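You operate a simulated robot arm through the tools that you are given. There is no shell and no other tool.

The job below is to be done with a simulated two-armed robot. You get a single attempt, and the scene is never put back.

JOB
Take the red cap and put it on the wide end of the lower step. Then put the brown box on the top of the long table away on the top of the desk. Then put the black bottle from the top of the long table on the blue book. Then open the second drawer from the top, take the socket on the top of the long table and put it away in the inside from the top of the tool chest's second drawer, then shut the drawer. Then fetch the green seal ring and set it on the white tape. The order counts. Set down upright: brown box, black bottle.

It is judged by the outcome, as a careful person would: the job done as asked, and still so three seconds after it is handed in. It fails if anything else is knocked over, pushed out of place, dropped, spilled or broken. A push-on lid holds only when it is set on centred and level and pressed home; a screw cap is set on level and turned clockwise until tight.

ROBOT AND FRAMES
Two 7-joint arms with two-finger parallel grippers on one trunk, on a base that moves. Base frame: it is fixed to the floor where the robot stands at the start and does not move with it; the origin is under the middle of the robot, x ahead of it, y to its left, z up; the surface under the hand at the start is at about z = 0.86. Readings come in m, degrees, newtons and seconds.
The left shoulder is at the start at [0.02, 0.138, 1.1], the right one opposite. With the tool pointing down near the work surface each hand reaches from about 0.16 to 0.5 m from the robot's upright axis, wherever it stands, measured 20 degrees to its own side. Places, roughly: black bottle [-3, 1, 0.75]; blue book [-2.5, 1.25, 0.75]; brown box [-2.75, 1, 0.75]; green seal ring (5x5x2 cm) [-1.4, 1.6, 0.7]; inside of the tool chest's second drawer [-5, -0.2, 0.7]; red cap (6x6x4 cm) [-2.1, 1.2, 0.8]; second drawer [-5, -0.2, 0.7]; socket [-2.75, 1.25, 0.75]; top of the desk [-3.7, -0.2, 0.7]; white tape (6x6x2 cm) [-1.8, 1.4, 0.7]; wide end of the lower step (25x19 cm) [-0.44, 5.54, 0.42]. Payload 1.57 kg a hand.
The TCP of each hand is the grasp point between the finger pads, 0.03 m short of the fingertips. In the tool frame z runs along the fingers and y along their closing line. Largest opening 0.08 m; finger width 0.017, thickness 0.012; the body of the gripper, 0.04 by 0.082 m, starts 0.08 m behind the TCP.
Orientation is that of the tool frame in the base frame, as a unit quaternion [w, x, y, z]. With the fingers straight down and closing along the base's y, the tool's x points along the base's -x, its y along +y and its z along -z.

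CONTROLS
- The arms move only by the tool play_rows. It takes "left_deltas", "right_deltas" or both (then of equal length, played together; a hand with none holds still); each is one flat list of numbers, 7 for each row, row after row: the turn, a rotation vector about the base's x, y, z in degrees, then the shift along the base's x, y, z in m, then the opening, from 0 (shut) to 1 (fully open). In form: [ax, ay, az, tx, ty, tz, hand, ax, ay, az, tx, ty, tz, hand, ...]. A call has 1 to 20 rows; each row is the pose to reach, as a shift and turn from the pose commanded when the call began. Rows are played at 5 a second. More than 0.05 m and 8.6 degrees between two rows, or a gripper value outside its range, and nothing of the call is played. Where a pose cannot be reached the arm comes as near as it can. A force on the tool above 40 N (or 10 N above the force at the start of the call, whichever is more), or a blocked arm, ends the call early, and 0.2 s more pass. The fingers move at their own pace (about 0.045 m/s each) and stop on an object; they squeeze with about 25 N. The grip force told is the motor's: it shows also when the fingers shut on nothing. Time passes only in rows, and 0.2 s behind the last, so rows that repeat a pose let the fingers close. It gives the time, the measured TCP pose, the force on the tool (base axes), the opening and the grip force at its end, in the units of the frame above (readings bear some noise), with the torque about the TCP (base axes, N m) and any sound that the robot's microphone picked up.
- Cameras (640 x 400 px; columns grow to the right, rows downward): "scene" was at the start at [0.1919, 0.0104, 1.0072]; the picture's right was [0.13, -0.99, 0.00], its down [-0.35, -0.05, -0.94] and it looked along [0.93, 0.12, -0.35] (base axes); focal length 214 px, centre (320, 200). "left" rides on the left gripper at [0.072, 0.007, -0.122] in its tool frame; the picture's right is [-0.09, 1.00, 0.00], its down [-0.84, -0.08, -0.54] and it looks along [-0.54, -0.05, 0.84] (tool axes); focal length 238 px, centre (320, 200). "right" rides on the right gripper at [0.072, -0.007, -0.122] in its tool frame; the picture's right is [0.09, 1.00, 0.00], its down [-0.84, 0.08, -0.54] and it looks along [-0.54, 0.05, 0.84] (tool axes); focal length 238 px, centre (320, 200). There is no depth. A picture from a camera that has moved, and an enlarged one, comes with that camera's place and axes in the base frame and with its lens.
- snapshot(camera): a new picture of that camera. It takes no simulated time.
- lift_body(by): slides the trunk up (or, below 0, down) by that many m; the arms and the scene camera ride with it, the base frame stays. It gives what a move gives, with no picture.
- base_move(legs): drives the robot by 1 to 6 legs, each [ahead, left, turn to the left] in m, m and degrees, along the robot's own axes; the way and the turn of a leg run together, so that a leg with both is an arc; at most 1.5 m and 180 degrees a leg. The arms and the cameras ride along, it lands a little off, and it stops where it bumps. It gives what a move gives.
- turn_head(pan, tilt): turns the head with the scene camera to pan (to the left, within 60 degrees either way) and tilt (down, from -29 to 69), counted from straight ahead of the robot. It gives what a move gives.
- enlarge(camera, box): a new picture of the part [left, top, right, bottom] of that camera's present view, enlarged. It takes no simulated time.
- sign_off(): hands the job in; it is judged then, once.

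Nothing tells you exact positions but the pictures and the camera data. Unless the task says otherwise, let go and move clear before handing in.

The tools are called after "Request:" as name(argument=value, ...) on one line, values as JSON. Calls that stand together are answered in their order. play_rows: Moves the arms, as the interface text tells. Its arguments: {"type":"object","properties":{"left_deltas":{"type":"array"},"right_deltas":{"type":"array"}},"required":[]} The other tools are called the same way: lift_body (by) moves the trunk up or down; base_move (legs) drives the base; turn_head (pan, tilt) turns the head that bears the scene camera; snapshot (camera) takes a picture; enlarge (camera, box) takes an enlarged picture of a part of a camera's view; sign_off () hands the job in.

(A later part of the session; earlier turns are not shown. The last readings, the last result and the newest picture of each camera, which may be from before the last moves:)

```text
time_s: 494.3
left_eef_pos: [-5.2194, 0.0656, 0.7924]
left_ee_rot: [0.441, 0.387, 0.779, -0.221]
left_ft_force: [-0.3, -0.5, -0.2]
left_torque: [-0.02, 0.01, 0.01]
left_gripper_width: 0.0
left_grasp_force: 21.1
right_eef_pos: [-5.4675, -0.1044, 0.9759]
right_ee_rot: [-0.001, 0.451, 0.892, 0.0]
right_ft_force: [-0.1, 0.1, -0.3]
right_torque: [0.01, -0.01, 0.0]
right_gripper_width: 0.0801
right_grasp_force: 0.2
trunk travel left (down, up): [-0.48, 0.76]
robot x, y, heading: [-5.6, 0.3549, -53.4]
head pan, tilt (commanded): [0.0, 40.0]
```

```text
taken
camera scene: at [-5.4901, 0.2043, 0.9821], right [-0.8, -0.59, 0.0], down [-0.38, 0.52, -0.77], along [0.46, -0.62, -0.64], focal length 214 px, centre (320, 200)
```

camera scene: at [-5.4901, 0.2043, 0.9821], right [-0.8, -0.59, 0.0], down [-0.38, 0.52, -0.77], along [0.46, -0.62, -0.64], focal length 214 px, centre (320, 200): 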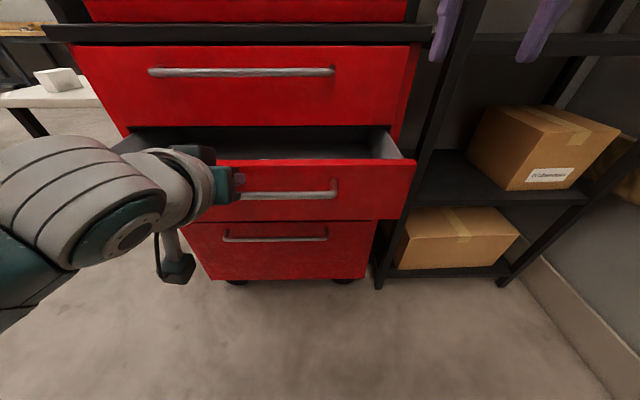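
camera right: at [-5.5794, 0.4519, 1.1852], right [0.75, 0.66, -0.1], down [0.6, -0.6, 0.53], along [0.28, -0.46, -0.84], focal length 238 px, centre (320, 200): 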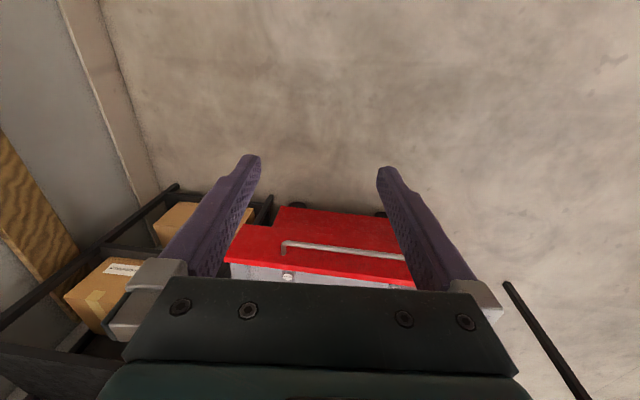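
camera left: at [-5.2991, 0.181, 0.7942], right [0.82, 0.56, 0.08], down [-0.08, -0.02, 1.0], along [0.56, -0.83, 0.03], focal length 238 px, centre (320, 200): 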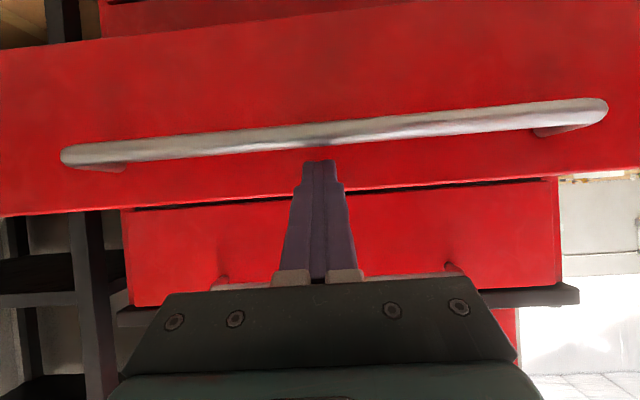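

The drawer is sliding in. To keep my right hand away from the chest, I'll do one more short base move and then push the rest with the left arm alone.

Request:
base_move(legs=[[0.055, 0, 0]])

Request:
play_rows(left_deltas=[0, 0, 0, 0.006, -0.008, 0, 0, 0, 0, 0, 0.012, -0.016, 0, 0, 0, 0, 0, 0.018, -0.024, 0, 0, 0, 0, 0, 0.024, -0.032, 0, 0, 0, 0, 0, 0.03, -0.04, 0, 0, 0, 0, 0, 0.036, -0.048, 0, 0, 0, 0, 0, 0.042, -0.056, 0, 0, 0, 0, 0, 0.048, -0.064, 0, 0, 0, 0, 0, 0.054, -0.072, 0, 0, 0, 0, 0, 0.06, -0.08, 0, 0])

Request:
snapshot(camera="left")

Request:
snapshot(camera="scene")

```text
time_s: 495.2
left_eef_pos: [-5.186, 0.0209, 0.7921]
left_ee_rot: [0.441, 0.387, 0.779, -0.221]
left_ft_force: [0.1, 0.6, -0.2]
left_torque: [0.02, 0.02, -0.03]
left_gripper_width: 0.0002
left_grasp_force: 21.4
right_eef_pos: [-5.4367, -0.1508, 0.9752]
right_ee_rot: [-0.001, 0.452, 0.892, 0.001]
right_ft_force: [-0.5, 0.1, 0.3]
right_torque: [0.01, 0.0, -0.02]
right_gripper_width: 0.0801
right_grasp_force: 0.0
trunk travel left (down, up): [-0.48, 0.76]
robot x, y, heading: [-5.567, 0.314, -53.8]
head pan, tilt (commanded): [0.0, 40.0]
```

```text
time_s: 497.4
left_eef_pos: [-5.1284, -0.0594, 0.7918]
left_ee_rot: [0.441, 0.386, 0.78, -0.22]
left_ft_force: [0.0, -0.1, 0.1]
left_torque: [0.0, -0.04, -0.03]
left_gripper_width: 0.0
left_grasp_force: 22.0
right_eef_pos: [-5.4366, -0.149, 0.9759]
right_ee_rot: [-0.001, 0.452, 0.892, 0.0]
right_ft_force: [0.2, -0.2, -0.1]
right_torque: [-0.01, -0.01, 0.02]
right_gripper_width: 0.0799
right_grasp_force: 0.0
trunk travel left (down, up): [-0.48, 0.76]
robot x, y, heading: [-5.5658, 0.3132, -53.8]
head pan, tilt (commanded): [0.0, 40.0]
```

```text
taken
camera left: at [-5.2075, 0.0564, 0.7939], right [0.82, 0.56, 0.08], down [-0.08, -0.02, 1.0], along [0.56, -0.83, 0.03], focal length 238 px, centre (320, 200)
```

left: 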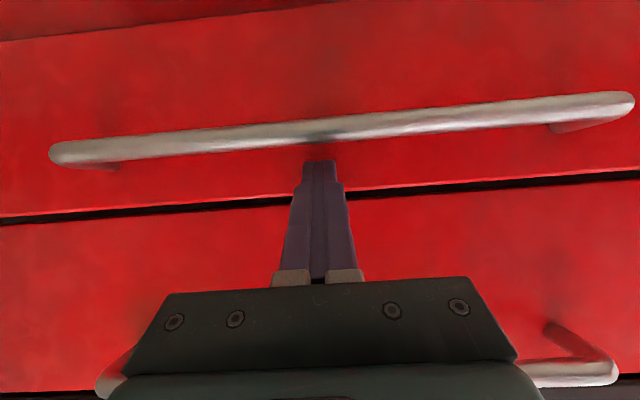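

```text
taken
camera scene: at [-5.458, 0.1601, 0.9819], right [-0.81, -0.59, 0.0], down [-0.38, 0.52, -0.77], along [0.45, -0.62, -0.64], focal length 214 px, centre (320, 200)
```

scene: 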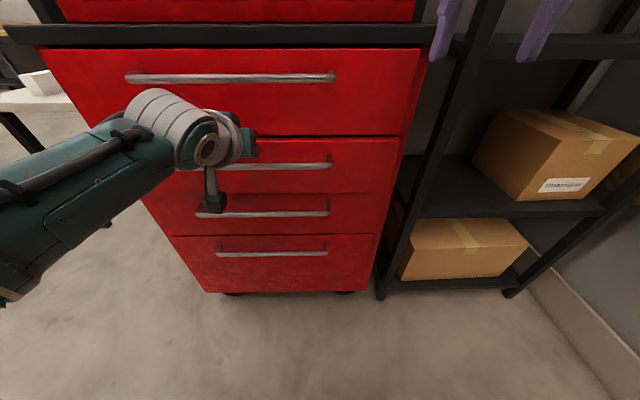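

Nearly shut. I'll keep pushing slowly until it stops against the frame.

Request:
play_rows(left_deltas=[0, 0, 0, 0.006, -0.008, 0, 0, 0, 0, 0, 0.012, -0.016, 0, 0, 0, 0, 0, 0.018, -0.024, 0, 0])

Request:
snapshot(camera="left")

```text
time_s: 498.1
left_eef_pos: [-5.1199, -0.0687, 0.787]
left_ee_rot: [0.436, 0.388, 0.782, -0.219]
left_ft_force: [-20.6, 29.4, 12.8]
left_torque: [-0.06, -0.05, 0.06]
left_gripper_width: 0.0
left_grasp_force: 21.4
right_eef_pos: [-5.439, -0.1442, 0.9734]
right_ee_rot: [-0.004, 0.451, 0.892, 0.003]
right_ft_force: [-0.6, 0.2, -0.7]
right_torque: [-0.01, 0.01, 0.01]
right_gripper_width: 0.0799
right_grasp_force: 0.0
trunk travel left (down, up): [-0.48, 0.76]
robot x, y, heading: [-5.5684, 0.3136, -53.8]
head pan, tilt (commanded): [0.0, 40.0]
stopped in row 3 (left hand): the force on the tool passed its limit at 95 N (the readings are from after the stop); the commanded pose is now the measured one
```

```text
taken
camera left: at [-5.2002, 0.0473, 0.7905], right [0.82, 0.56, 0.07], down [-0.07, -0.02, 1.0], along [0.56, -0.83, 0.02], focal length 238 px, centre (320, 200)
```

left: 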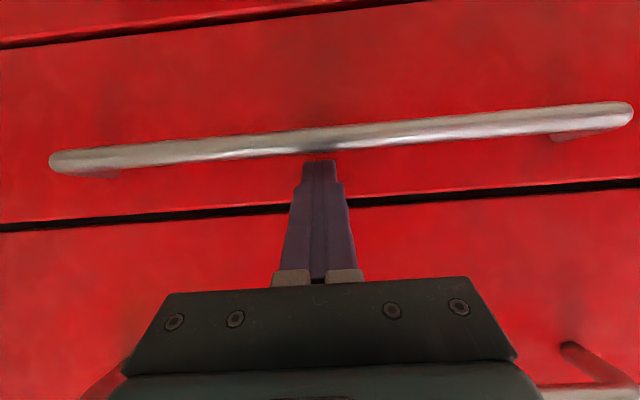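

It stopped firmly against the frame, so the drawer is shut. I'll withdraw the hand and check that it's flush.

Request:
play_rows(left_deltas=[0, 0, 0, -0.006, 0.008, 0, 0, 0, 0, 0, -0.018, 0.024, 0, 0, 0, 0, 0, -0.036, 0.048, 0, 0, 0, 0, 0, -0.06, 0.08, 0, 0])

Request:
base_move(legs=[[-0.5, 0, 0]])

Request:
turn_head(pan=0, tilt=25)

Request:
snapshot(camera="scene")

Request:
enlarge(camera="scene", box=[220, 60, 440, 260])

```text
time_s: 499.1
left_eef_pos: [-5.1749, 0.0059, 0.7932]
left_ee_rot: [0.439, 0.387, 0.78, -0.221]
left_ft_force: [0.4, -0.1, 0.1]
left_torque: [-0.01, 0.01, -0.01]
left_gripper_width: 0.0
left_grasp_force: 21.0
right_eef_pos: [-5.4357, -0.1487, 0.9764]
right_ee_rot: [-0.002, 0.452, 0.892, 0.001]
right_ft_force: [-0.6, 0.0, -0.3]
right_torque: [0.01, -0.01, -0.04]
right_gripper_width: 0.08
right_grasp_force: 0.0
trunk travel left (down, up): [-0.48, 0.76]
robot x, y, heading: [-5.5665, 0.3122, -53.6]
head pan, tilt (commanded): [0.0, 40.0]
```

```text
time_s: 502.0
left_eef_pos: [-5.4673, 0.4066, 0.7925]
left_ee_rot: [0.44, 0.386, 0.78, -0.221]
left_ft_force: [0.0, 0.4, -0.1]
left_torque: [0.02, 0.0, -0.04]
left_gripper_width: 0.0001
left_grasp_force: 21.3
right_eef_pos: [-5.7302, 0.2502, 0.9748]
right_ee_rot: [-0.001, 0.449, 0.894, 0.0]
right_ft_force: [0.5, 0.9, 0.4]
right_torque: [0.04, -0.05, -0.01]
right_gripper_width: 0.0798
right_grasp_force: 0.0
trunk travel left (down, up): [-0.48, 0.76]
robot x, y, heading: [-5.8635, 0.7095, -53.3]
head pan, tilt (commanded): [0.0, 40.0]
```

```text
time_s: 502.8
left_eef_pos: [-5.4669, 0.4045, 0.7929]
left_ee_rot: [0.441, 0.386, 0.78, -0.221]
left_ft_force: [0.1, 0.4, -0.1]
left_torque: [-0.01, 0.0, 0.0]
left_gripper_width: 0.0
left_grasp_force: 21.2
right_eef_pos: [-5.7302, 0.251, 0.9761]
right_ee_rot: [0.0, 0.449, 0.893, 0.0]
right_ft_force: [0.1, 0.3, 0.4]
right_torque: [0.02, -0.03, -0.01]
right_gripper_width: 0.0801
right_grasp_force: 0.0
trunk travel left (down, up): [-0.48, 0.76]
robot x, y, heading: [-5.864, 0.7096, -53.4]
head pan, tilt (commanded): [0.0, 25.0]
```

```text
taken
camera scene: at [-5.749, 0.5552, 1.0052], right [-0.8, -0.6, 0.0], down [-0.25, 0.34, -0.91], along [0.54, -0.73, -0.42], focal length 214 px, centre (320, 200)
```

scene: 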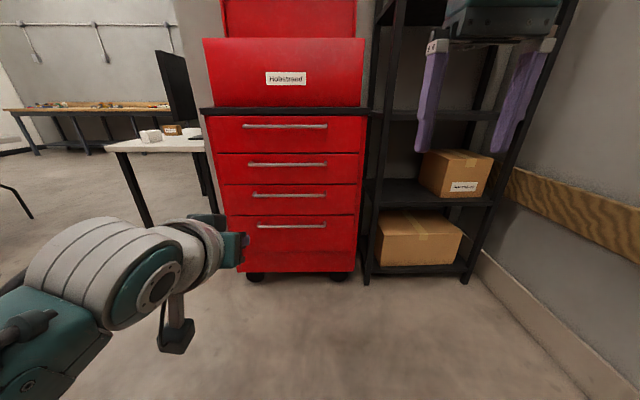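

```text
2.00 times, centred on (330, 160) of scene
camera zoom: at [-5.749, 0.5552, 1.0052], right [-0.8, -0.6, 0.0], down [-0.25, 0.34, -0.91], along [0.54, -0.73, -0.42], focal length 429 px, centre (300, 280)
```

zoom: 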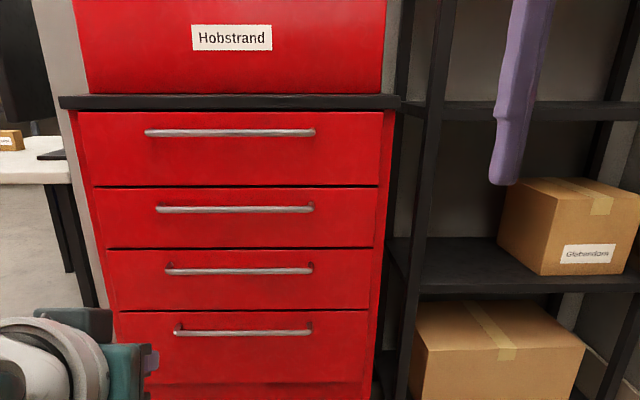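

The second drawer is shut flush with the others. Last job: the green seal ring onto the white tape. I'll bring the left hand back to vertical and raise the trunk for travel.

Request:
play_rows(left_deltas=[6.7, 5, 0, 0, 0, 0.01, 0.5, 13.4, 10, 0, 0, 0, 0.02, 1, 20.1, 15, 0, 0, 0, 0.03, 1, 26.8, 20, 0, 0, 0, 0.04, 1, 33.5, 25, 0, -0.006, 0.008, 0.05, 1, 40.2, 30, 0, -0.012, 0.016, 0.06, 1, 47, 35, 0, -0.018, 0.024, 0.06, 1])

Request:
lift_body(by=0.35)

Request:
snapshot(camera="scene")

```text
time_s: 504.4
left_eef_pos: [-5.4868, 0.4289, 0.8543]
left_ee_rot: [0.003, 0.445, 0.896, 0.001]
left_ft_force: [0.2, 0.2, 1.0]
left_torque: [-0.02, 0.0, 0.01]
left_gripper_width: 0.0799
left_grasp_force: 0.0
right_eef_pos: [-5.729, 0.2508, 0.9768]
right_ee_rot: [0.0, 0.449, 0.893, 0.001]
right_ft_force: [0.5, -0.2, -0.6]
right_torque: [-0.01, -0.03, 0.0]
right_gripper_width: 0.08
right_grasp_force: 0.0
trunk travel left (down, up): [-0.48, 0.76]
robot x, y, heading: [-5.8675, 0.7119, -53.5]
head pan, tilt (commanded): [0.0, 25.0]
```

```text
time_s: 507.8
left_eef_pos: [-5.4862, 0.4294, 1.2029]
left_ee_rot: [0.005, 0.445, 0.896, 0.0]
left_ft_force: [0.9, 0.1, 0.3]
left_torque: [0.01, 0.02, 0.0]
left_gripper_width: 0.0803
left_grasp_force: 0.0
right_eef_pos: [-5.7292, 0.2508, 1.3261]
right_ee_rot: [-0.001, 0.451, 0.893, 0.0]
right_ft_force: [0.3, -0.4, 0.9]
right_torque: [0.01, -0.02, 0.0]
right_gripper_width: 0.0801
right_grasp_force: 0.1
trunk travel left (down, up): [-0.83, 0.41]
robot x, y, heading: [-5.8633, 0.7083, -53.3]
head pan, tilt (commanded): [0.0, 25.0]
```

```text
taken
camera scene: at [-5.749, 0.5552, 1.3552], right [-0.8, -0.6, 0.0], down [-0.25, 0.34, -0.91], along [0.54, -0.73, -0.42], focal length 214 px, centre (320, 200)
```

scene: 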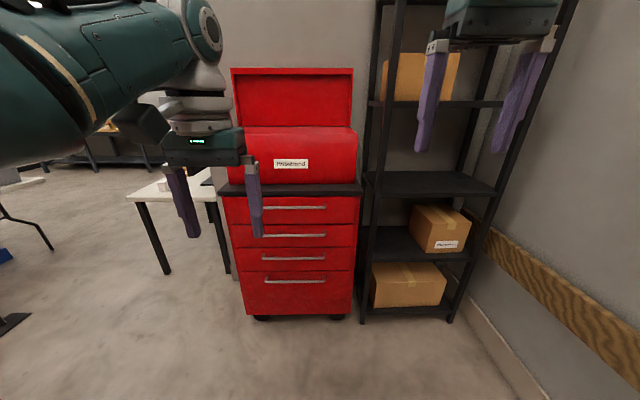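

Request:
base_move(legs=[[0, 0, -89.5], [-1.44, 0.3, 0], [-0.13, 0.33, 0]])

```text
time_s: 520.5
left_eef_pos: [-4.5509, 0.7831, 1.2043]
left_ee_rot: [0.004, 0.944, 0.329, -0.003]
left_ft_force: [0.0, -0.8, -0.9]
left_torque: [-0.02, 0.03, -0.02]
left_gripper_width: 0.0802
left_grasp_force: 0.1
right_eef_pos: [-4.7349, 1.0218, 1.3274]
right_ee_rot: [0.001, 0.946, 0.324, 0.001]
right_ft_force: [-0.1, 0.5, -0.8]
right_torque: [0.0, 0.0, -0.01]
right_gripper_width: 0.0798
right_grasp_force: 0.1
trunk travel left (down, up): [-0.83, 0.41]
robot x, y, heading: [-4.2773, 1.1641, -142.3]
head pan, tilt (commanded): [0.0, 25.0]
```

Request:
base_move(legs=[[-0.03, 0.61, 0], [-0.29, 0.58, 0], [0, 0.95, 0]])

Request:
turn_head(pan=-40, tilt=40)

Request:
snapshot(camera="scene")

```text
time_s: 531.9
left_eef_pos: [-2.9801, -0.7399, 1.2038]
left_ee_rot: [0.004, 0.944, 0.33, -0.004]
left_ft_force: [-0.6, 0.4, -0.2]
left_torque: [0.02, -0.02, 0.0]
left_gripper_width: 0.0801
left_grasp_force: 0.1
right_eef_pos: [-3.1644, -0.5007, 1.3264]
right_ee_rot: [0.0, 0.946, 0.325, 0.001]
right_ft_force: [0.5, 0.8, -0.1]
right_torque: [0.01, -0.01, 0.0]
right_gripper_width: 0.0799
right_grasp_force: 0.1
trunk travel left (down, up): [-0.83, 0.41]
robot x, y, heading: [-2.7068, -0.3559, -142.2]
head pan, tilt (commanded): [0.0, 25.0]
```

```text
time_s: 532.9
left_eef_pos: [-2.9799, -0.7404, 1.203]
left_ee_rot: [0.004, 0.944, 0.331, -0.004]
left_ft_force: [-0.3, 0.6, -0.1]
left_torque: [0.0, 0.02, 0.01]
left_gripper_width: 0.0799
left_grasp_force: 0.0
right_eef_pos: [-3.1649, -0.4991, 1.3264]
right_ee_rot: [0.0, 0.945, 0.326, 0.001]
right_ft_force: [-0.5, 0.0, 0.2]
right_torque: [-0.04, 0.0, -0.02]
right_gripper_width: 0.0801
right_grasp_force: 0.1
trunk travel left (down, up): [-0.83, 0.41]
robot x, y, heading: [-2.7072, -0.3525, -142.0]
head pan, tilt (commanded): [-40.0, 40.0]
```

```text
taken
camera scene: at [-2.8711, -0.4167, 1.332], right [0.03, 1.0, 0.0], down [0.64, -0.02, -0.77], along [-0.77, 0.03, -0.64], focal length 214 px, centre (320, 200)
```

scene: 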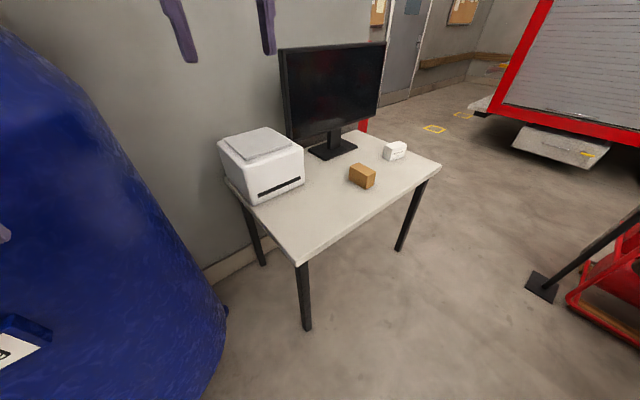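

I'm back in front of the table. I'll turn around and drive along the front to the right end, near the green ring.

Request:
base_move(legs=[[0, 0, 179.5], [1.2, -0.1, 0], [1.15, 0, 0], [0, 0, 40]])

Request:
turn_head(pan=50, tilt=40)

Request:
snapshot(camera="scene")

```text
time_s: 553.8
left_eef_pos: [-0.8717, 1.5396, 1.2032]
left_ee_rot: [0.002, -0.642, 0.767, 0.005]
left_ft_force: [0.5, -0.5, -1.2]
left_torque: [0.0, 0.03, 0.0]
left_gripper_width: 0.08
left_grasp_force: 0.0
right_eef_pos: [-0.5777, 1.4806, 1.3262]
right_ee_rot: [-0.001, -0.636, 0.771, 0.0]
right_ft_force: [-0.1, 0.1, 0.6]
right_torque: [-0.01, 0.01, 0.03]
right_gripper_width: 0.0799
right_grasp_force: 0.0
trunk travel left (down, up): [-0.83, 0.41]
robot x, y, heading: [-0.8246, 1.072, 79.5]
head pan, tilt (commanded): [-40.0, 40.0]
```

```text
time_s: 555.4
left_eef_pos: [-0.8736, 1.539, 1.204]
left_ee_rot: [0.001, -0.641, 0.768, 0.004]
left_ft_force: [0.1, 0.5, 0.4]
left_torque: [0.0, 0.02, -0.02]
left_gripper_width: 0.0801
left_grasp_force: 0.1
right_eef_pos: [-0.5789, 1.4807, 1.326]
right_ee_rot: [0.0, -0.637, 0.771, -0.001]
right_ft_force: [0.1, 0.4, 0.6]
right_torque: [0.02, 0.0, 0.01]
right_gripper_width: 0.0797
right_grasp_force: 0.1
trunk travel left (down, up): [-0.83, 0.41]
robot x, y, heading: [-0.8245, 1.076, 79.1]
head pan, tilt (commanded): [50.0, 40.0]
```

```text
taken
camera scene: at [-0.8609, 1.2332, 1.332], right [0.78, 0.63, 0.0], down [0.41, -0.5, -0.77], along [-0.48, 0.59, -0.64], focal length 214 px, centre (320, 200)
```

scene: 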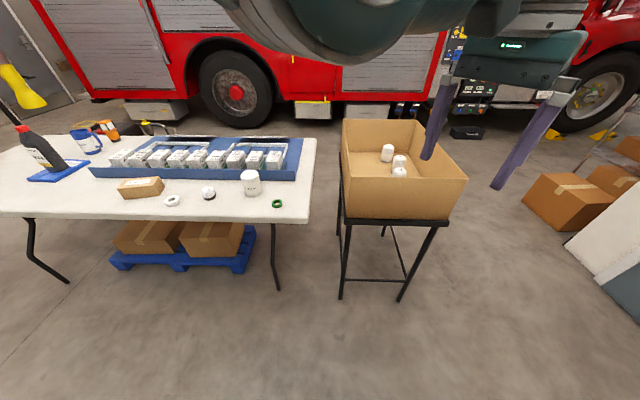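

The green ring is at about (-1.428, 1.648) and the tape at about (-1.781, 1.379). I'll put the left arm out to the side and move in over the ring.

Request:
play_rows(left_deltas=[0, 0, -5.55, -0.0395, -0.0145, 0, 1, 0, 0, -11.1, -0.079, -0.029, 0, 1, 0, 0, -16.65, -0.1185, -0.0435, 0, 1, 0, 0, -22.2, -0.158, -0.058, 0, 1, 0, 0, -27.75, -0.1975, -0.0725, 0, 1, 0, 0, -33.3, -0.237, -0.087, 0, 1, 0, 0, -38.85, -0.2765, -0.1015, 0, 1, 0, 0, -44.4, -0.316, -0.116, 0, 1, 0, 0, -50, -0.3555, -0.1305, 0, 1])

Request:
base_move(legs=[[0.196, 0.242, 0]])

Request:
snapshot(camera="left")

Request:
snapshot(camera="scene")

```text
time_s: 557.4
left_eef_pos: [-1.2282, 1.4106, 1.2026]
left_ee_rot: [0.005, -0.256, 0.967, 0.004]
left_ft_force: [-1.2, -0.3, -0.5]
left_torque: [0.0, 0.0, -0.03]
left_gripper_width: 0.0799
left_grasp_force: 0.0
right_eef_pos: [-0.5777, 1.4823, 1.3257]
right_ee_rot: [0.0, -0.637, 0.771, 0.0]
right_ft_force: [0.8, 0.1, 0.2]
right_torque: [0.0, 0.04, -0.02]
right_gripper_width: 0.0798
right_grasp_force: 0.0
trunk travel left (down, up): [-0.83, 0.41]
robot x, y, heading: [-0.8264, 1.0724, 79.3]
head pan, tilt (commanded): [50.0, 40.0]
```

```text
time_s: 559.5
left_eef_pos: [-1.4277, 1.6453, 1.2025]
left_ee_rot: [0.004, -0.258, 0.966, 0.003]
left_ft_force: [0.0, 0.4, 0.3]
left_torque: [-0.02, -0.04, 0.01]
left_gripper_width: 0.08
left_grasp_force: 0.2
right_eef_pos: [-0.779, 1.7178, 1.3272]
right_ee_rot: [-0.001, -0.637, 0.771, -0.001]
right_ft_force: [0.3, 0.3, -0.1]
right_torque: [-0.03, 0.03, 0.0]
right_gripper_width: 0.0799
right_grasp_force: 0.0
trunk travel left (down, up): [-0.83, 0.41]
robot x, y, heading: [-1.0253, 1.3067, 79.1]
head pan, tilt (commanded): [50.0, 40.0]
```

```text
taken
camera left: at [-1.4952, 1.6134, 1.3247], right [-0.41, 0.91, 0.01], down [0.76, 0.34, 0.55], along [0.5, 0.23, -0.84], focal length 238 px, centre (320, 200)
```

left: 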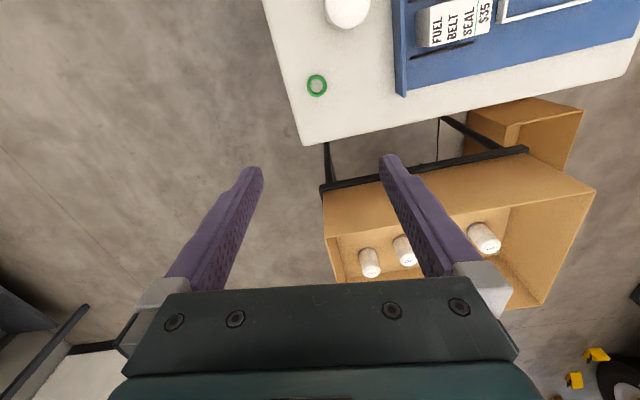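

```text
taken
camera scene: at [-1.0611, 1.4694, 1.3319], right [0.78, 0.63, 0.0], down [0.41, -0.5, -0.77], along [-0.48, 0.59, -0.64], focal length 214 px, centre (320, 200)
```

scene: 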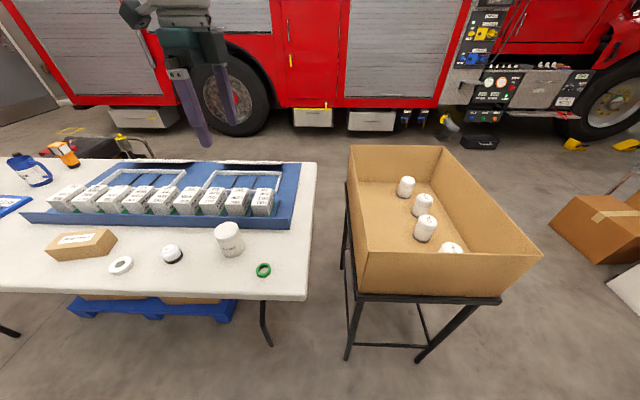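

The ring is right under the left hand. I'll lower most of the way and re-check.

Request:
play_rows(left_deltas=[0, 0, 0, 0.0015, -0.003, 0, 1])

Request:
lift_body(by=-0.34)

Request:
snapshot(camera="left")

Request:
turn_head(pan=58, tilt=35)

Request:
snapshot(camera="scene")

```text
time_s: 559.9
left_eef_pos: [-1.4266, 1.6436, 1.2027]
left_ee_rot: [0.004, -0.257, 0.966, 0.004]
left_ft_force: [-0.1, 0.2, -1.1]
left_torque: [0.02, 0.0, 0.0]
left_gripper_width: 0.08
left_grasp_force: 0.1
right_eef_pos: [-0.778, 1.7179, 1.3246]
right_ee_rot: [-0.001, -0.636, 0.771, 0.0]
right_ft_force: [-0.4, 0.1, 0.3]
right_torque: [-0.07, 0.0, 0.02]
right_gripper_width: 0.0799
right_grasp_force: 0.0
trunk travel left (down, up): [-0.83, 0.41]
robot x, y, heading: [-1.0254, 1.3101, 79.3]
head pan, tilt (commanded): [50.0, 40.0]
```

```text
time_s: 563.2
left_eef_pos: [-1.428, 1.6423, 0.8631]
left_ee_rot: [0.003, -0.257, 0.966, 0.003]
left_ft_force: [0.1, 0.1, -0.3]
left_torque: [-0.01, 0.02, -0.02]
left_gripper_width: 0.08
left_grasp_force: 0.0
right_eef_pos: [-0.7776, 1.7172, 0.9869]
right_ee_rot: [0.0, -0.637, 0.771, -0.001]
right_ft_force: [-0.1, 0.7, 0.3]
right_torque: [0.02, 0.02, 0.0]
right_gripper_width: 0.0798
right_grasp_force: 0.1
trunk travel left (down, up): [-0.49, 0.75]
robot x, y, heading: [-1.022, 1.3074, 78.8]
head pan, tilt (commanded): [50.0, 40.0]
```

```text
taken
camera left: at [-1.4936, 1.6103, 0.9848], right [-0.41, 0.91, 0.01], down [0.76, 0.34, 0.55], along [0.5, 0.23, -0.84], focal length 238 px, centre (320, 200)
```

left: 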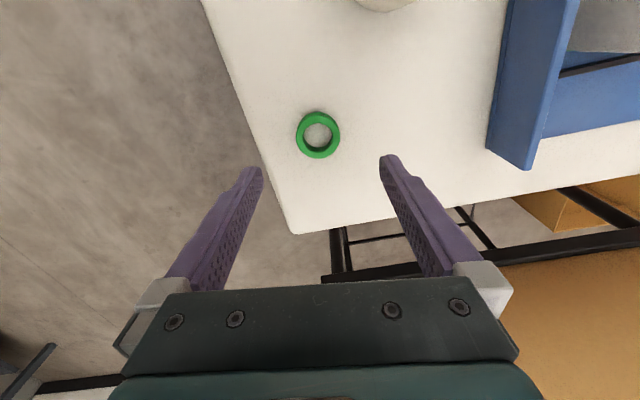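

```text
time_s: 563.9
left_eef_pos: [-1.4274, 1.6428, 0.8627]
left_ee_rot: [0.003, -0.258, 0.966, 0.004]
left_ft_force: [0.1, 0.3, 0.2]
left_torque: [0.01, 0.0, 0.01]
left_gripper_width: 0.0798
left_grasp_force: 0.0
right_eef_pos: [-0.7778, 1.7174, 0.9857]
right_ee_rot: [-0.001, -0.637, 0.771, -0.001]
right_ft_force: [-0.4, -0.2, 0.6]
right_torque: [0.01, 0.01, 0.0]
right_gripper_width: 0.0797
right_grasp_force: 0.0
trunk travel left (down, up): [-0.49, 0.75]
robot x, y, heading: [-1.0246, 1.3054, 79.2]
head pan, tilt (commanded): [58.0, 35.0]
```

```text
taken
camera scene: at [-1.072, 1.4634, 0.9995], right [0.68, 0.73, 0.0], down [0.42, -0.39, -0.82], along [-0.6, 0.56, -0.57], focal length 214 px, centre (320, 200)
```

scene: 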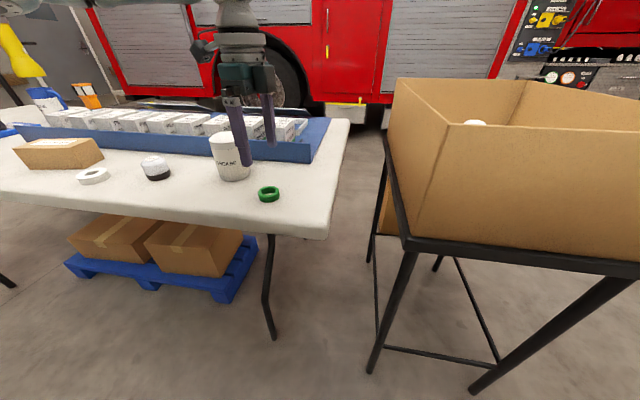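

Request:
play_rows(left_deltas=[0, 0, 0, 0.005, -0.001, -0.03, 1, 0, 0, 0, 0.005, -0.001, -0.06, 1, 0, 0, 0, 0.005, -0.001, -0.075, 1, 0, 0, 0, 0.005, -0.001, -0.075, 1])

Request:
snapshot(camera="left")

Request:
snapshot(camera="scene")

```text
time_s: 564.9
left_eef_pos: [-1.4221, 1.642, 0.7883]
left_ee_rot: [0.004, -0.257, 0.967, 0.004]
left_ft_force: [0.3, -0.4, -0.9]
left_torque: [0.0, 0.01, 0.01]
left_gripper_width: 0.0803
left_grasp_force: 0.0
right_eef_pos: [-0.7793, 1.717, 0.9859]
right_ee_rot: [0.0, -0.637, 0.771, -0.001]
right_ft_force: [1.0, 0.2, -0.3]
right_torque: [0.02, 0.0, 0.0]
right_gripper_width: 0.0798
right_grasp_force: 0.1
trunk travel left (down, up): [-0.49, 0.75]
robot x, y, heading: [-1.0233, 1.3094, 79.3]
head pan, tilt (commanded): [58.0, 35.0]
```

```text
taken
camera left: at [-1.489, 1.6094, 0.9101], right [-0.41, 0.91, 0.01], down [0.76, 0.34, 0.55], along [0.5, 0.23, -0.84], focal length 238 px, centre (320, 200)
```

left: 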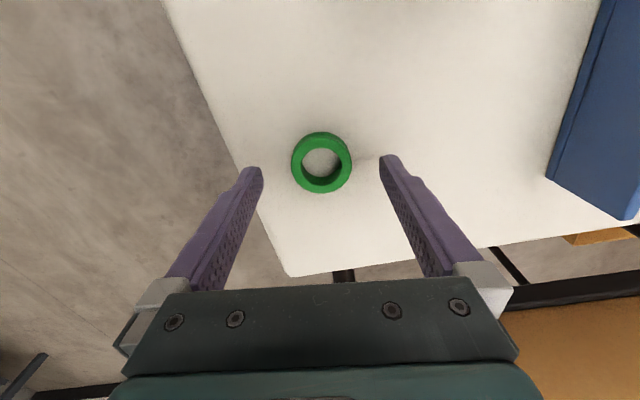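

```text
taken
camera scene: at [-1.0721, 1.4634, 0.9995], right [0.68, 0.73, 0.0], down [0.42, -0.39, -0.82], along [-0.6, 0.56, -0.57], focal length 214 px, centre (320, 200)
```

scene: 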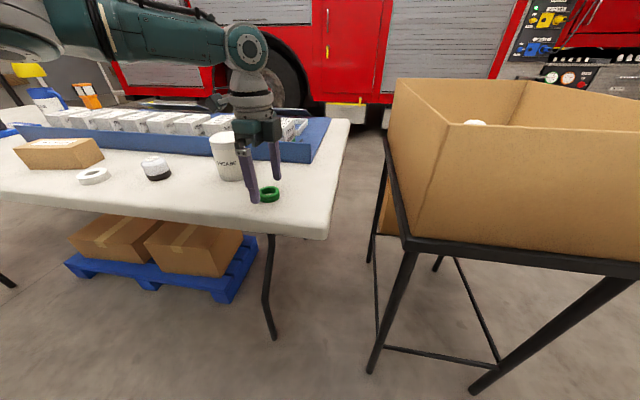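

The ring is exactly centred between the fingers. I'll go down the last 2 cm and close gently.

Request:
play_rows(left_deltas=[0, 0, 0, 0, 0, -0.01, 1, 0, 0, 0, 0, 0, -0.02, 1, 0, 0, 0, 0, 0, -0.02, 0.7, 0, 0, 0, 0, 0, -0.02, 0.45, 0, 0, 0, 0, 0, -0.02, 0.35, 0, 0, 0, 0, 0, -0.02, 0.35, 0, 0, 0, 0, 0, -0.02, 0.35])

Request:
snapshot(camera="left")

```text
time_s: 565.7
left_eef_pos: [-1.4231, 1.6416, 0.7708]
left_ee_rot: [0.005, -0.259, 0.966, 0.001]
left_ft_force: [5.1, -6.3, 19.0]
left_torque: [-0.54, -0.17, 0.1]
left_gripper_width: 0.0617
left_grasp_force: 3.5
right_eef_pos: [-0.7791, 1.7169, 0.9857]
right_ee_rot: [-0.001, -0.638, 0.77, -0.001]
right_ft_force: [0.2, 0.7, 0.4]
right_torque: [0.02, -0.01, -0.02]
right_gripper_width: 0.0799
right_grasp_force: 0.0
trunk travel left (down, up): [-0.49, 0.75]
robot x, y, heading: [-1.0253, 1.3083, 79.1]
head pan, tilt (commanded): [58.0, 35.0]
stopped in row 3 (left hand): the force on the tool passed its limit at 45 N (the readings are from after the stop); the commanded pose is now the measured one
```

```text
taken
camera left: at [-1.4892, 1.6087, 0.892], right [-0.42, 0.91, 0.0], down [0.76, 0.35, 0.55], along [0.5, 0.23, -0.83], focal length 238 px, centre (320, 200)
```

left: 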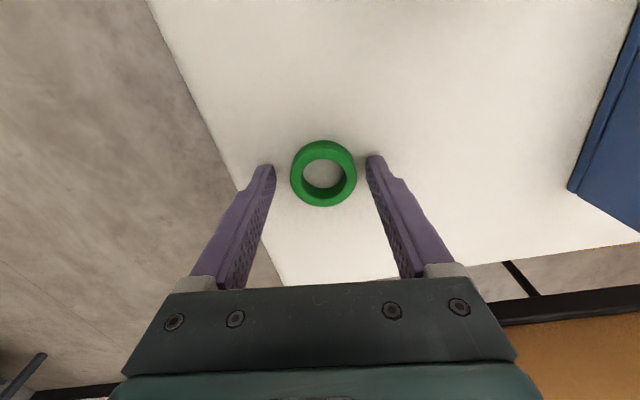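

The fingertips touched the table (its top is at about 0.740). I'll rise 4 mm and close on the ring.

Request:
play_rows(left_deltas=[0, 0, 0, 0, 0, 0.004, 0.77, 0, 0, 0, 0, 0, 0.004, 0.6, 0, 0, 0, 0, 0, 0.004, 0.4, 0, 0, 0, 0, 0, 0.004, 0.35, 0, 0, 0, 0, 0, 0.004, 0.35, 0, 0, 0, 0, 0, 0.004, 0.35])

Request:
snapshot(camera="left")

```text
time_s: 567.1
left_eef_pos: [-1.4219, 1.6407, 0.7729]
left_ee_rot: [0.005, -0.257, 0.966, 0.002]
left_ft_force: [0.3, 0.0, 0.7]
left_torque: [0.03, -0.02, 0.02]
left_gripper_width: 0.0413
left_grasp_force: 24.7
right_eef_pos: [-0.7784, 1.7164, 0.9869]
right_ee_rot: [0.0, -0.638, 0.77, -0.001]
right_ft_force: [0.6, 0.2, -0.8]
right_torque: [0.0, 0.03, -0.01]
right_gripper_width: 0.08
right_grasp_force: 0.2
trunk travel left (down, up): [-0.49, 0.75]
robot x, y, heading: [-1.0245, 1.3077, 78.9]
head pan, tilt (commanded): [58.0, 35.0]
```

```text
taken
camera left: at [-1.4884, 1.6091, 0.8949], right [-0.42, 0.91, 0.0], down [0.76, 0.35, 0.55], along [0.5, 0.23, -0.83], focal length 238 px, centre (320, 200)
```

left: 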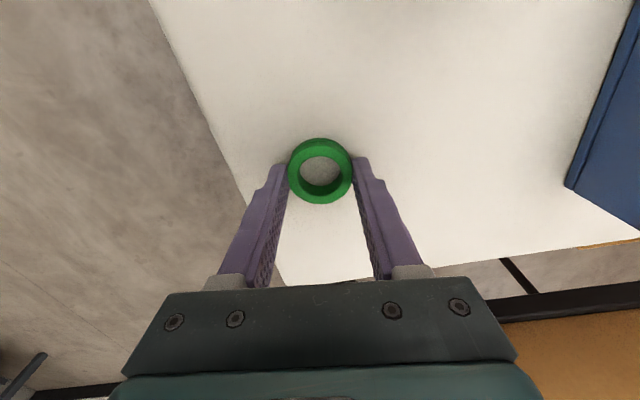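

The ring is gripped at 4.1 cm. I'll lift it and check.

Request:
play_rows(left_deltas=[0, 0, 0, 0, 0, 0.02, 0.35, 0, 0, 0, 0, 0, 0.05, 0.35, 0, 0, 0, 0, 0, 0.08, 0.35])

Request:
lift_body(by=0.15)

Request:
snapshot(camera="left")

Request:
snapshot(camera="scene")

```text
time_s: 567.9
left_eef_pos: [-1.4226, 1.643, 0.8526]
left_ee_rot: [0.005, -0.257, 0.966, 0.002]
left_ft_force: [-0.1, -0.8, -1.4]
left_torque: [0.01, -0.03, 0.0]
left_gripper_width: 0.0412
left_grasp_force: 24.8
right_eef_pos: [-0.7777, 1.7171, 0.9848]
right_ee_rot: [-0.002, -0.638, 0.77, 0.0]
right_ft_force: [-0.4, 0.0, 0.1]
right_torque: [0.01, -0.02, 0.03]
right_gripper_width: 0.08
right_grasp_force: 0.1
trunk travel left (down, up): [-0.49, 0.75]
robot x, y, heading: [-1.0233, 1.3069, 79.2]
head pan, tilt (commanded): [58.0, 35.0]
```

```text
time_s: 569.7
left_eef_pos: [-1.4217, 1.6419, 1.0025]
left_ee_rot: [0.005, -0.257, 0.966, 0.001]
left_ft_force: [-0.6, 0.6, -0.7]
left_torque: [-0.02, 0.0, 0.0]
left_gripper_width: 0.0415
left_grasp_force: 25.0
right_eef_pos: [-0.7778, 1.7172, 1.1353]
right_ee_rot: [0.0, -0.637, 0.771, 0.0]
right_ft_force: [-0.2, 0.3, -0.1]
right_torque: [-0.01, -0.04, -0.03]
right_gripper_width: 0.08
right_grasp_force: 0.1
trunk travel left (down, up): [-0.64, 0.6]
robot x, y, heading: [-1.026, 1.309, 79.3]
head pan, tilt (commanded): [58.0, 35.0]
```

```text
taken
camera left: at [-1.4888, 1.6093, 1.1239], right [-0.42, 0.91, 0.0], down [0.76, 0.35, 0.55], along [0.5, 0.23, -0.83], focal length 238 px, centre (320, 200)
```

left: 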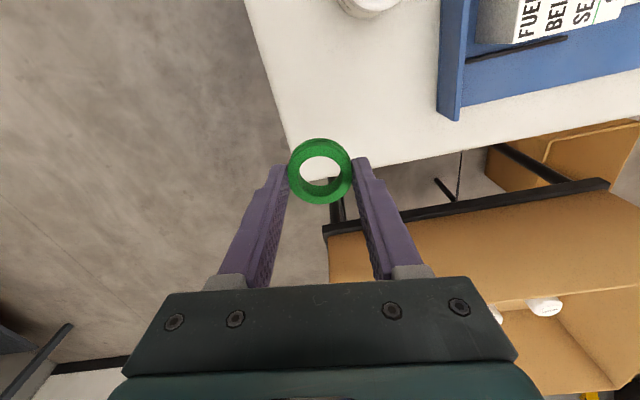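

```text
taken
camera scene: at [-1.0719, 1.4631, 1.1495], right [0.68, 0.73, 0.0], down [0.42, -0.39, -0.82], along [-0.6, 0.56, -0.57], focal length 214 px, centre (320, 200)
```

scene: 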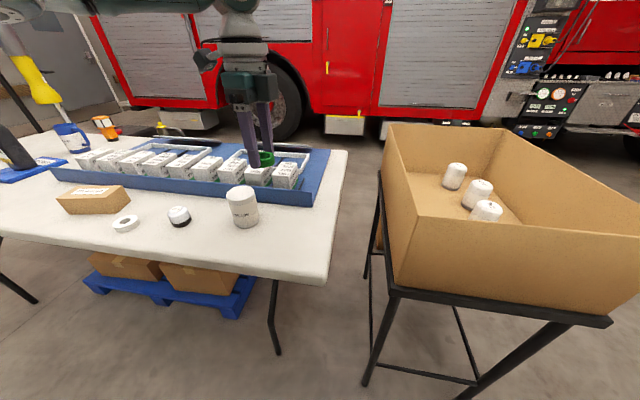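

The ring is held flat. I'll shift the base so it comes over the white tape.

Request:
base_move(legs=[[-0.325, 0.304, 0]])

Request:
snapshot(camera="left")

Request:
turn_head(pan=58, tilt=45)

Request:
snapshot(camera="scene")

Request:
enlarge(camera="scene", box=[170, 170, 330, 270])

```text
time_s: 572.4
left_eef_pos: [-1.7799, 1.3808, 1.0008]
left_ee_rot: [0.005, -0.254, 0.967, 0.003]
left_ft_force: [-0.5, -0.7, -0.9]
left_torque: [-0.02, 0.01, 0.02]
left_gripper_width: 0.0413
left_grasp_force: 25.6
right_eef_pos: [-1.1345, 1.4519, 1.1356]
right_ee_rot: [-0.001, -0.636, 0.772, -0.001]
right_ft_force: [0.0, -0.5, -0.5]
right_torque: [0.0, 0.0, 0.04]
right_gripper_width: 0.08
right_grasp_force: 0.0
trunk travel left (down, up): [-0.64, 0.6]
robot x, y, heading: [-1.3874, 1.0455, 78.8]
head pan, tilt (commanded): [58.0, 35.0]
```

```text
taken
camera left: at [-1.8465, 1.3494, 1.1239], right [-0.41, 0.91, 0.0], down [0.76, 0.34, 0.55], along [0.5, 0.23, -0.83], focal length 238 px, centre (320, 200)
```

left: 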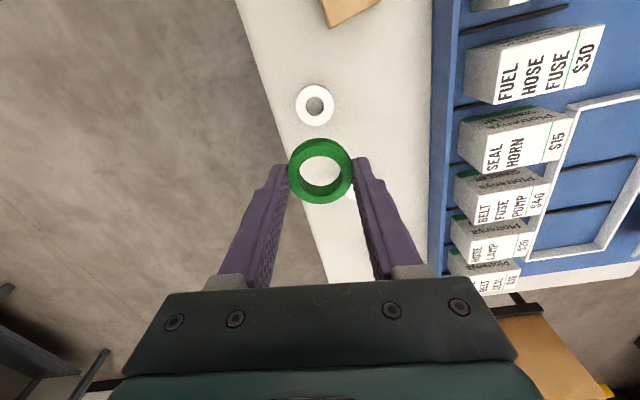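

```text
time_s: 573.1
left_eef_pos: [-1.7794, 1.3825, 1.002]
left_ee_rot: [0.006, -0.254, 0.967, 0.002]
left_ft_force: [0.0, 0.9, 0.0]
left_torque: [-0.04, 0.03, -0.01]
left_gripper_width: 0.0414
left_grasp_force: 24.6
right_eef_pos: [-1.136, 1.4533, 1.136]
right_ee_rot: [0.0, -0.635, 0.773, -0.001]
right_ft_force: [-0.3, -0.2, 0.0]
right_torque: [0.02, 0.0, -0.03]
right_gripper_width: 0.08
right_grasp_force: 0.0
trunk travel left (down, up): [-0.64, 0.6]
robot x, y, heading: [-1.383, 1.0457, 78.9]
head pan, tilt (commanded): [58.0, 45.0]
```

```text
taken
camera scene: at [-1.4257, 1.1957, 1.1347], right [0.69, 0.73, 0.0], down [0.51, -0.48, -0.71], along [-0.52, 0.48, -0.71], focal length 214 px, centre (320, 200)
```

scene: 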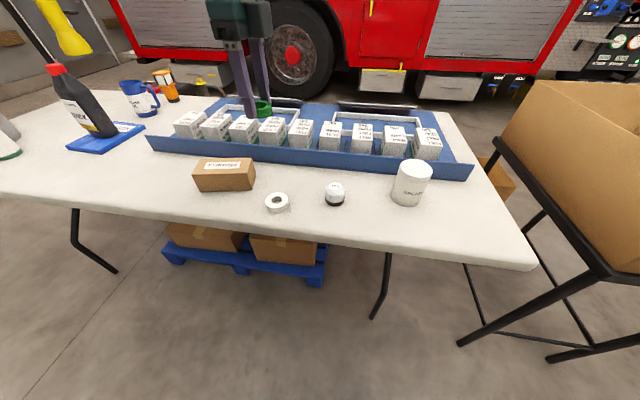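

```text
4.00 times, centred on (250, 220) of scene
camera zoom: at [-1.4257, 1.1957, 1.1347], right [0.69, 0.73, 0.0], down [0.51, -0.48, -0.71], along [-0.52, 0.48, -0.71], focal length 858 px, centre (600, 120)
```

zoom: 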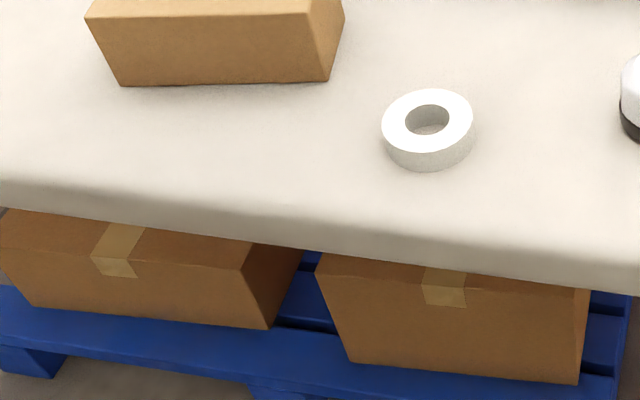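

The tape's centre is at about (-1.774, 1.374). I'll correct by a few millimetres and lower to just above it.

Request:
play_rows(left_deltas=[0, 0, 0, 0.006, -0.008, 0, 0.35, 0, 0, 0, 0.006, -0.008, 0, 0.35])

Request:
lift_body(by=-0.16)

Request:
snapshot(camera="left")

Request:
enlarge(camera="scene", box=[180, 100, 340, 200])

```text
time_s: 573.7
left_eef_pos: [-1.7727, 1.3744, 1.0024]
left_ee_rot: [0.005, -0.255, 0.967, 0.002]
left_ft_force: [-0.9, 0.2, 0.1]
left_torque: [0.01, 0.01, 0.01]
left_gripper_width: 0.0412
left_grasp_force: 25.0
right_eef_pos: [-1.1339, 1.4523, 1.1358]
right_ee_rot: [-0.001, -0.634, 0.773, 0.0]
right_ft_force: [-0.1, 0.3, 0.1]
right_torque: [0.01, 0.0, 0.0]
right_gripper_width: 0.08
right_grasp_force: 0.1
trunk travel left (down, up): [-0.64, 0.6]
robot x, y, heading: [-1.3833, 1.0472, 79.0]
head pan, tilt (commanded): [58.0, 45.0]
```

```text
time_s: 575.5
left_eef_pos: [-1.7735, 1.3725, 0.8433]
left_ee_rot: [0.005, -0.253, 0.967, 0.002]
left_ft_force: [-0.4, -0.1, 0.6]
left_torque: [0.01, -0.01, -0.03]
left_gripper_width: 0.0412
left_grasp_force: 25.0
right_eef_pos: [-1.1343, 1.4522, 0.9762]
right_ee_rot: [-0.001, -0.634, 0.773, -0.001]
right_ft_force: [0.6, -0.1, -0.3]
right_torque: [0.02, -0.02, 0.01]
right_gripper_width: 0.0803
right_grasp_force: 0.0
trunk travel left (down, up): [-0.48, 0.76]
robot x, y, heading: [-1.3845, 1.0381, 78.8]
head pan, tilt (commanded): [58.0, 45.0]
```

```text
taken
camera left: at [-1.8406, 1.3413, 0.9643], right [-0.41, 0.91, 0.0], down [0.76, 0.34, 0.55], along [0.5, 0.23, -0.83], focal length 238 px, centre (320, 200)
```

left: 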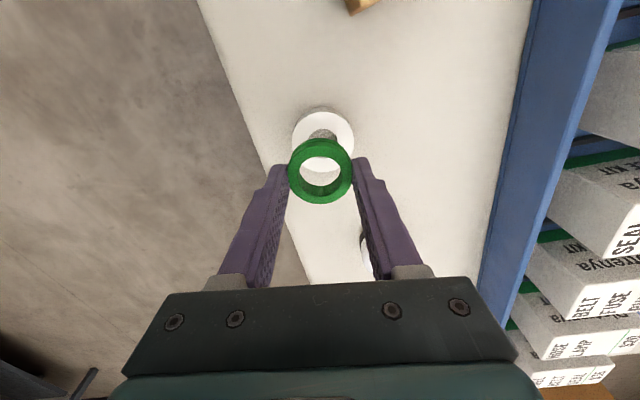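

```text
4.00 times, centred on (260, 150) of scene
camera zoom: at [-1.4257, 1.1957, 0.9747], right [0.69, 0.73, 0.0], down [0.52, -0.48, -0.71], along [-0.52, 0.48, -0.71], focal length 858 px, centre (560, 400)
```

zoom: 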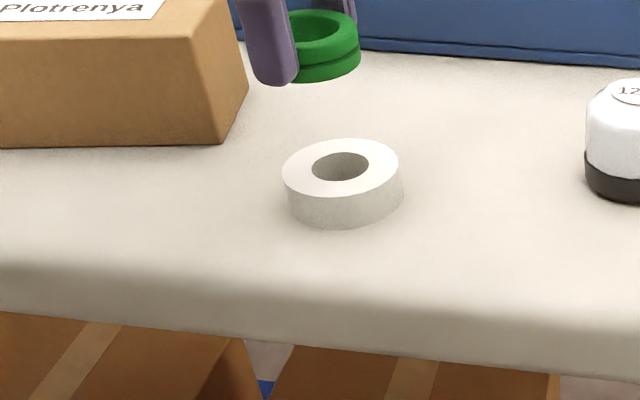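

The ring and tape are aligned to within a few millimetres. I'll lower with the arm and check from the side.

Request:
play_rows(left_deltas=[0, 0, 0, -0.0015, 0.0005, -0.02, 0.35, 0, 0, 0, -0.0015, 0.0005, -0.038, 0.35, 0, 0, 0, -0.0015, 0.0005, -0.038, 0.35])

Request:
snapshot(camera="left")

Request:
enlarge(camera="scene", box=[180, 100, 340, 200])

```text
time_s: 576.3
left_eef_pos: [-1.7761, 1.3749, 0.8035]
left_ee_rot: [0.006, -0.255, 0.967, 0.003]
left_ft_force: [0.3, -0.6, -0.3]
left_torque: [-0.02, -0.01, 0.0]
left_gripper_width: 0.0411
left_grasp_force: 25.2
right_eef_pos: [-1.1348, 1.4515, 0.9763]
right_ee_rot: [0.0, -0.635, 0.773, -0.001]
right_ft_force: [0.4, 0.6, 0.3]
right_torque: [-0.01, 0.01, 0.01]
right_gripper_width: 0.0798
right_grasp_force: 0.1
trunk travel left (down, up): [-0.48, 0.76]
robot x, y, heading: [-1.3868, 1.0448, 78.9]
head pan, tilt (commanded): [58.0, 45.0]
```

```text
taken
camera left: at [-1.8427, 1.342, 0.9257], right [-0.41, 0.91, 0.0], down [0.76, 0.34, 0.55], along [0.5, 0.23, -0.83], focal length 238 px, centre (320, 200)
```

left: 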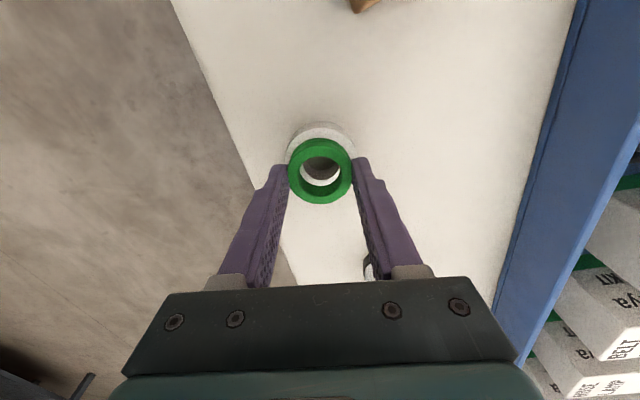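

```text
4.00 times, centred on (260, 150) of scene
camera zoom: at [-1.4257, 1.1957, 0.9747], right [0.69, 0.73, 0.0], down [0.52, -0.48, -0.71], along [-0.52, 0.48, -0.71], focal length 858 px, centre (560, 400)
```

zoom: 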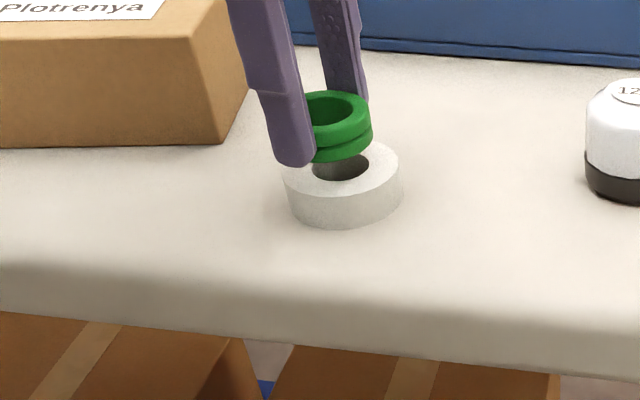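

Aligned from both views, with about a centimetre to go. I'll lower in small steps until contact.

Request:
play_rows(left_deltas=[0, 0, 0, -0.001, -0.001, -0.004, 0.35, 0, 0, 0, -0.001, -0.001, -0.007, 0.35, 0, 0, 0, -0.001, -0.001, -0.007, 0.35])

Request:
play_rows(left_deltas=[0, 0, 0, 0, 0, -0.002, 0.35, 0, 0, 0, 0, 0, -0.003, 0.35, 0, 0, 0, 0, 0, -0.003, 0.35])

Request:
enlarge(camera="scene", box=[180, 100, 340, 200])

```text
time_s: 577.1
left_eef_pos: [-1.7768, 1.3732, 0.7978]
left_ee_rot: [0.005, -0.254, 0.967, 0.002]
left_ft_force: [0.0, 0.3, -0.3]
left_torque: [-0.02, 0.01, 0.01]
left_gripper_width: 0.0412
left_grasp_force: 25.2
right_eef_pos: [-1.1347, 1.4521, 0.976]
right_ee_rot: [-0.001, -0.634, 0.773, 0.0]
right_ft_force: [-0.1, -0.6, -0.8]
right_torque: [-0.01, 0.0, 0.06]
right_gripper_width: 0.08
right_grasp_force: 0.1
trunk travel left (down, up): [-0.48, 0.76]
robot x, y, heading: [-1.3861, 1.0439, 79.0]
head pan, tilt (commanded): [58.0, 45.0]
```

```text
time_s: 577.9
left_eef_pos: [-1.7753, 1.374, 0.7948]
left_ee_rot: [0.005, -0.254, 0.967, 0.001]
left_ft_force: [-0.1, 0.9, -0.7]
left_torque: [0.01, -0.01, 0.01]
left_gripper_width: 0.0413
left_grasp_force: 24.9
right_eef_pos: [-1.1339, 1.4521, 0.9768]
right_ee_rot: [-0.002, -0.634, 0.773, -0.001]
right_ft_force: [-0.1, 0.0, -0.2]
right_torque: [-0.02, 0.01, -0.01]
right_gripper_width: 0.0801
right_grasp_force: 0.1
trunk travel left (down, up): [-0.48, 0.76]
robot x, y, heading: [-1.3832, 1.0432, 79.0]
head pan, tilt (commanded): [58.0, 45.0]
```

```text
4.00 times, centred on (260, 150) of scene
camera zoom: at [-1.4257, 1.1957, 0.9747], right [0.69, 0.73, 0.0], down [0.52, -0.48, -0.71], along [-0.52, 0.48, -0.71], focal length 858 px, centre (560, 400)
```

zoom: 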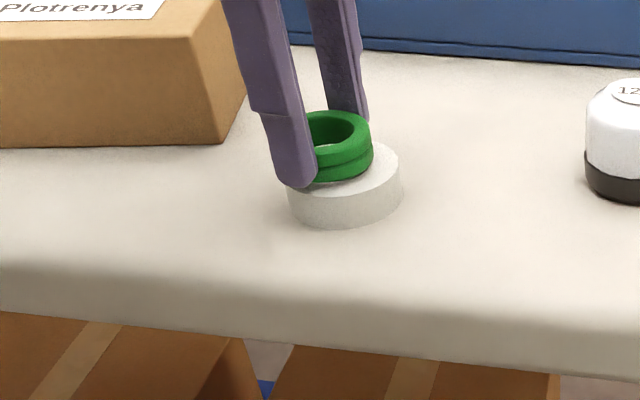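

Request:
enlarge(camera="left", box=[250, 100, 390, 220])

```text
3.33 times, centred on (320, 160) of left
camera zoom: at [-1.843, 1.3408, 0.9159], right [-0.41, 0.91, 0.0], down [0.76, 0.34, 0.55], along [0.5, 0.23, -0.83], focal length 794 px, centre (320, 333)
```

zoom: 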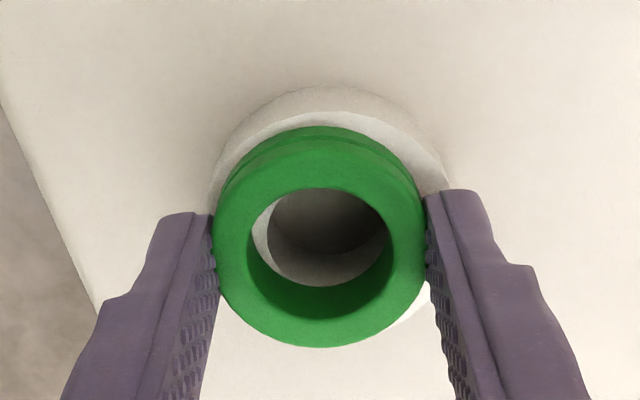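

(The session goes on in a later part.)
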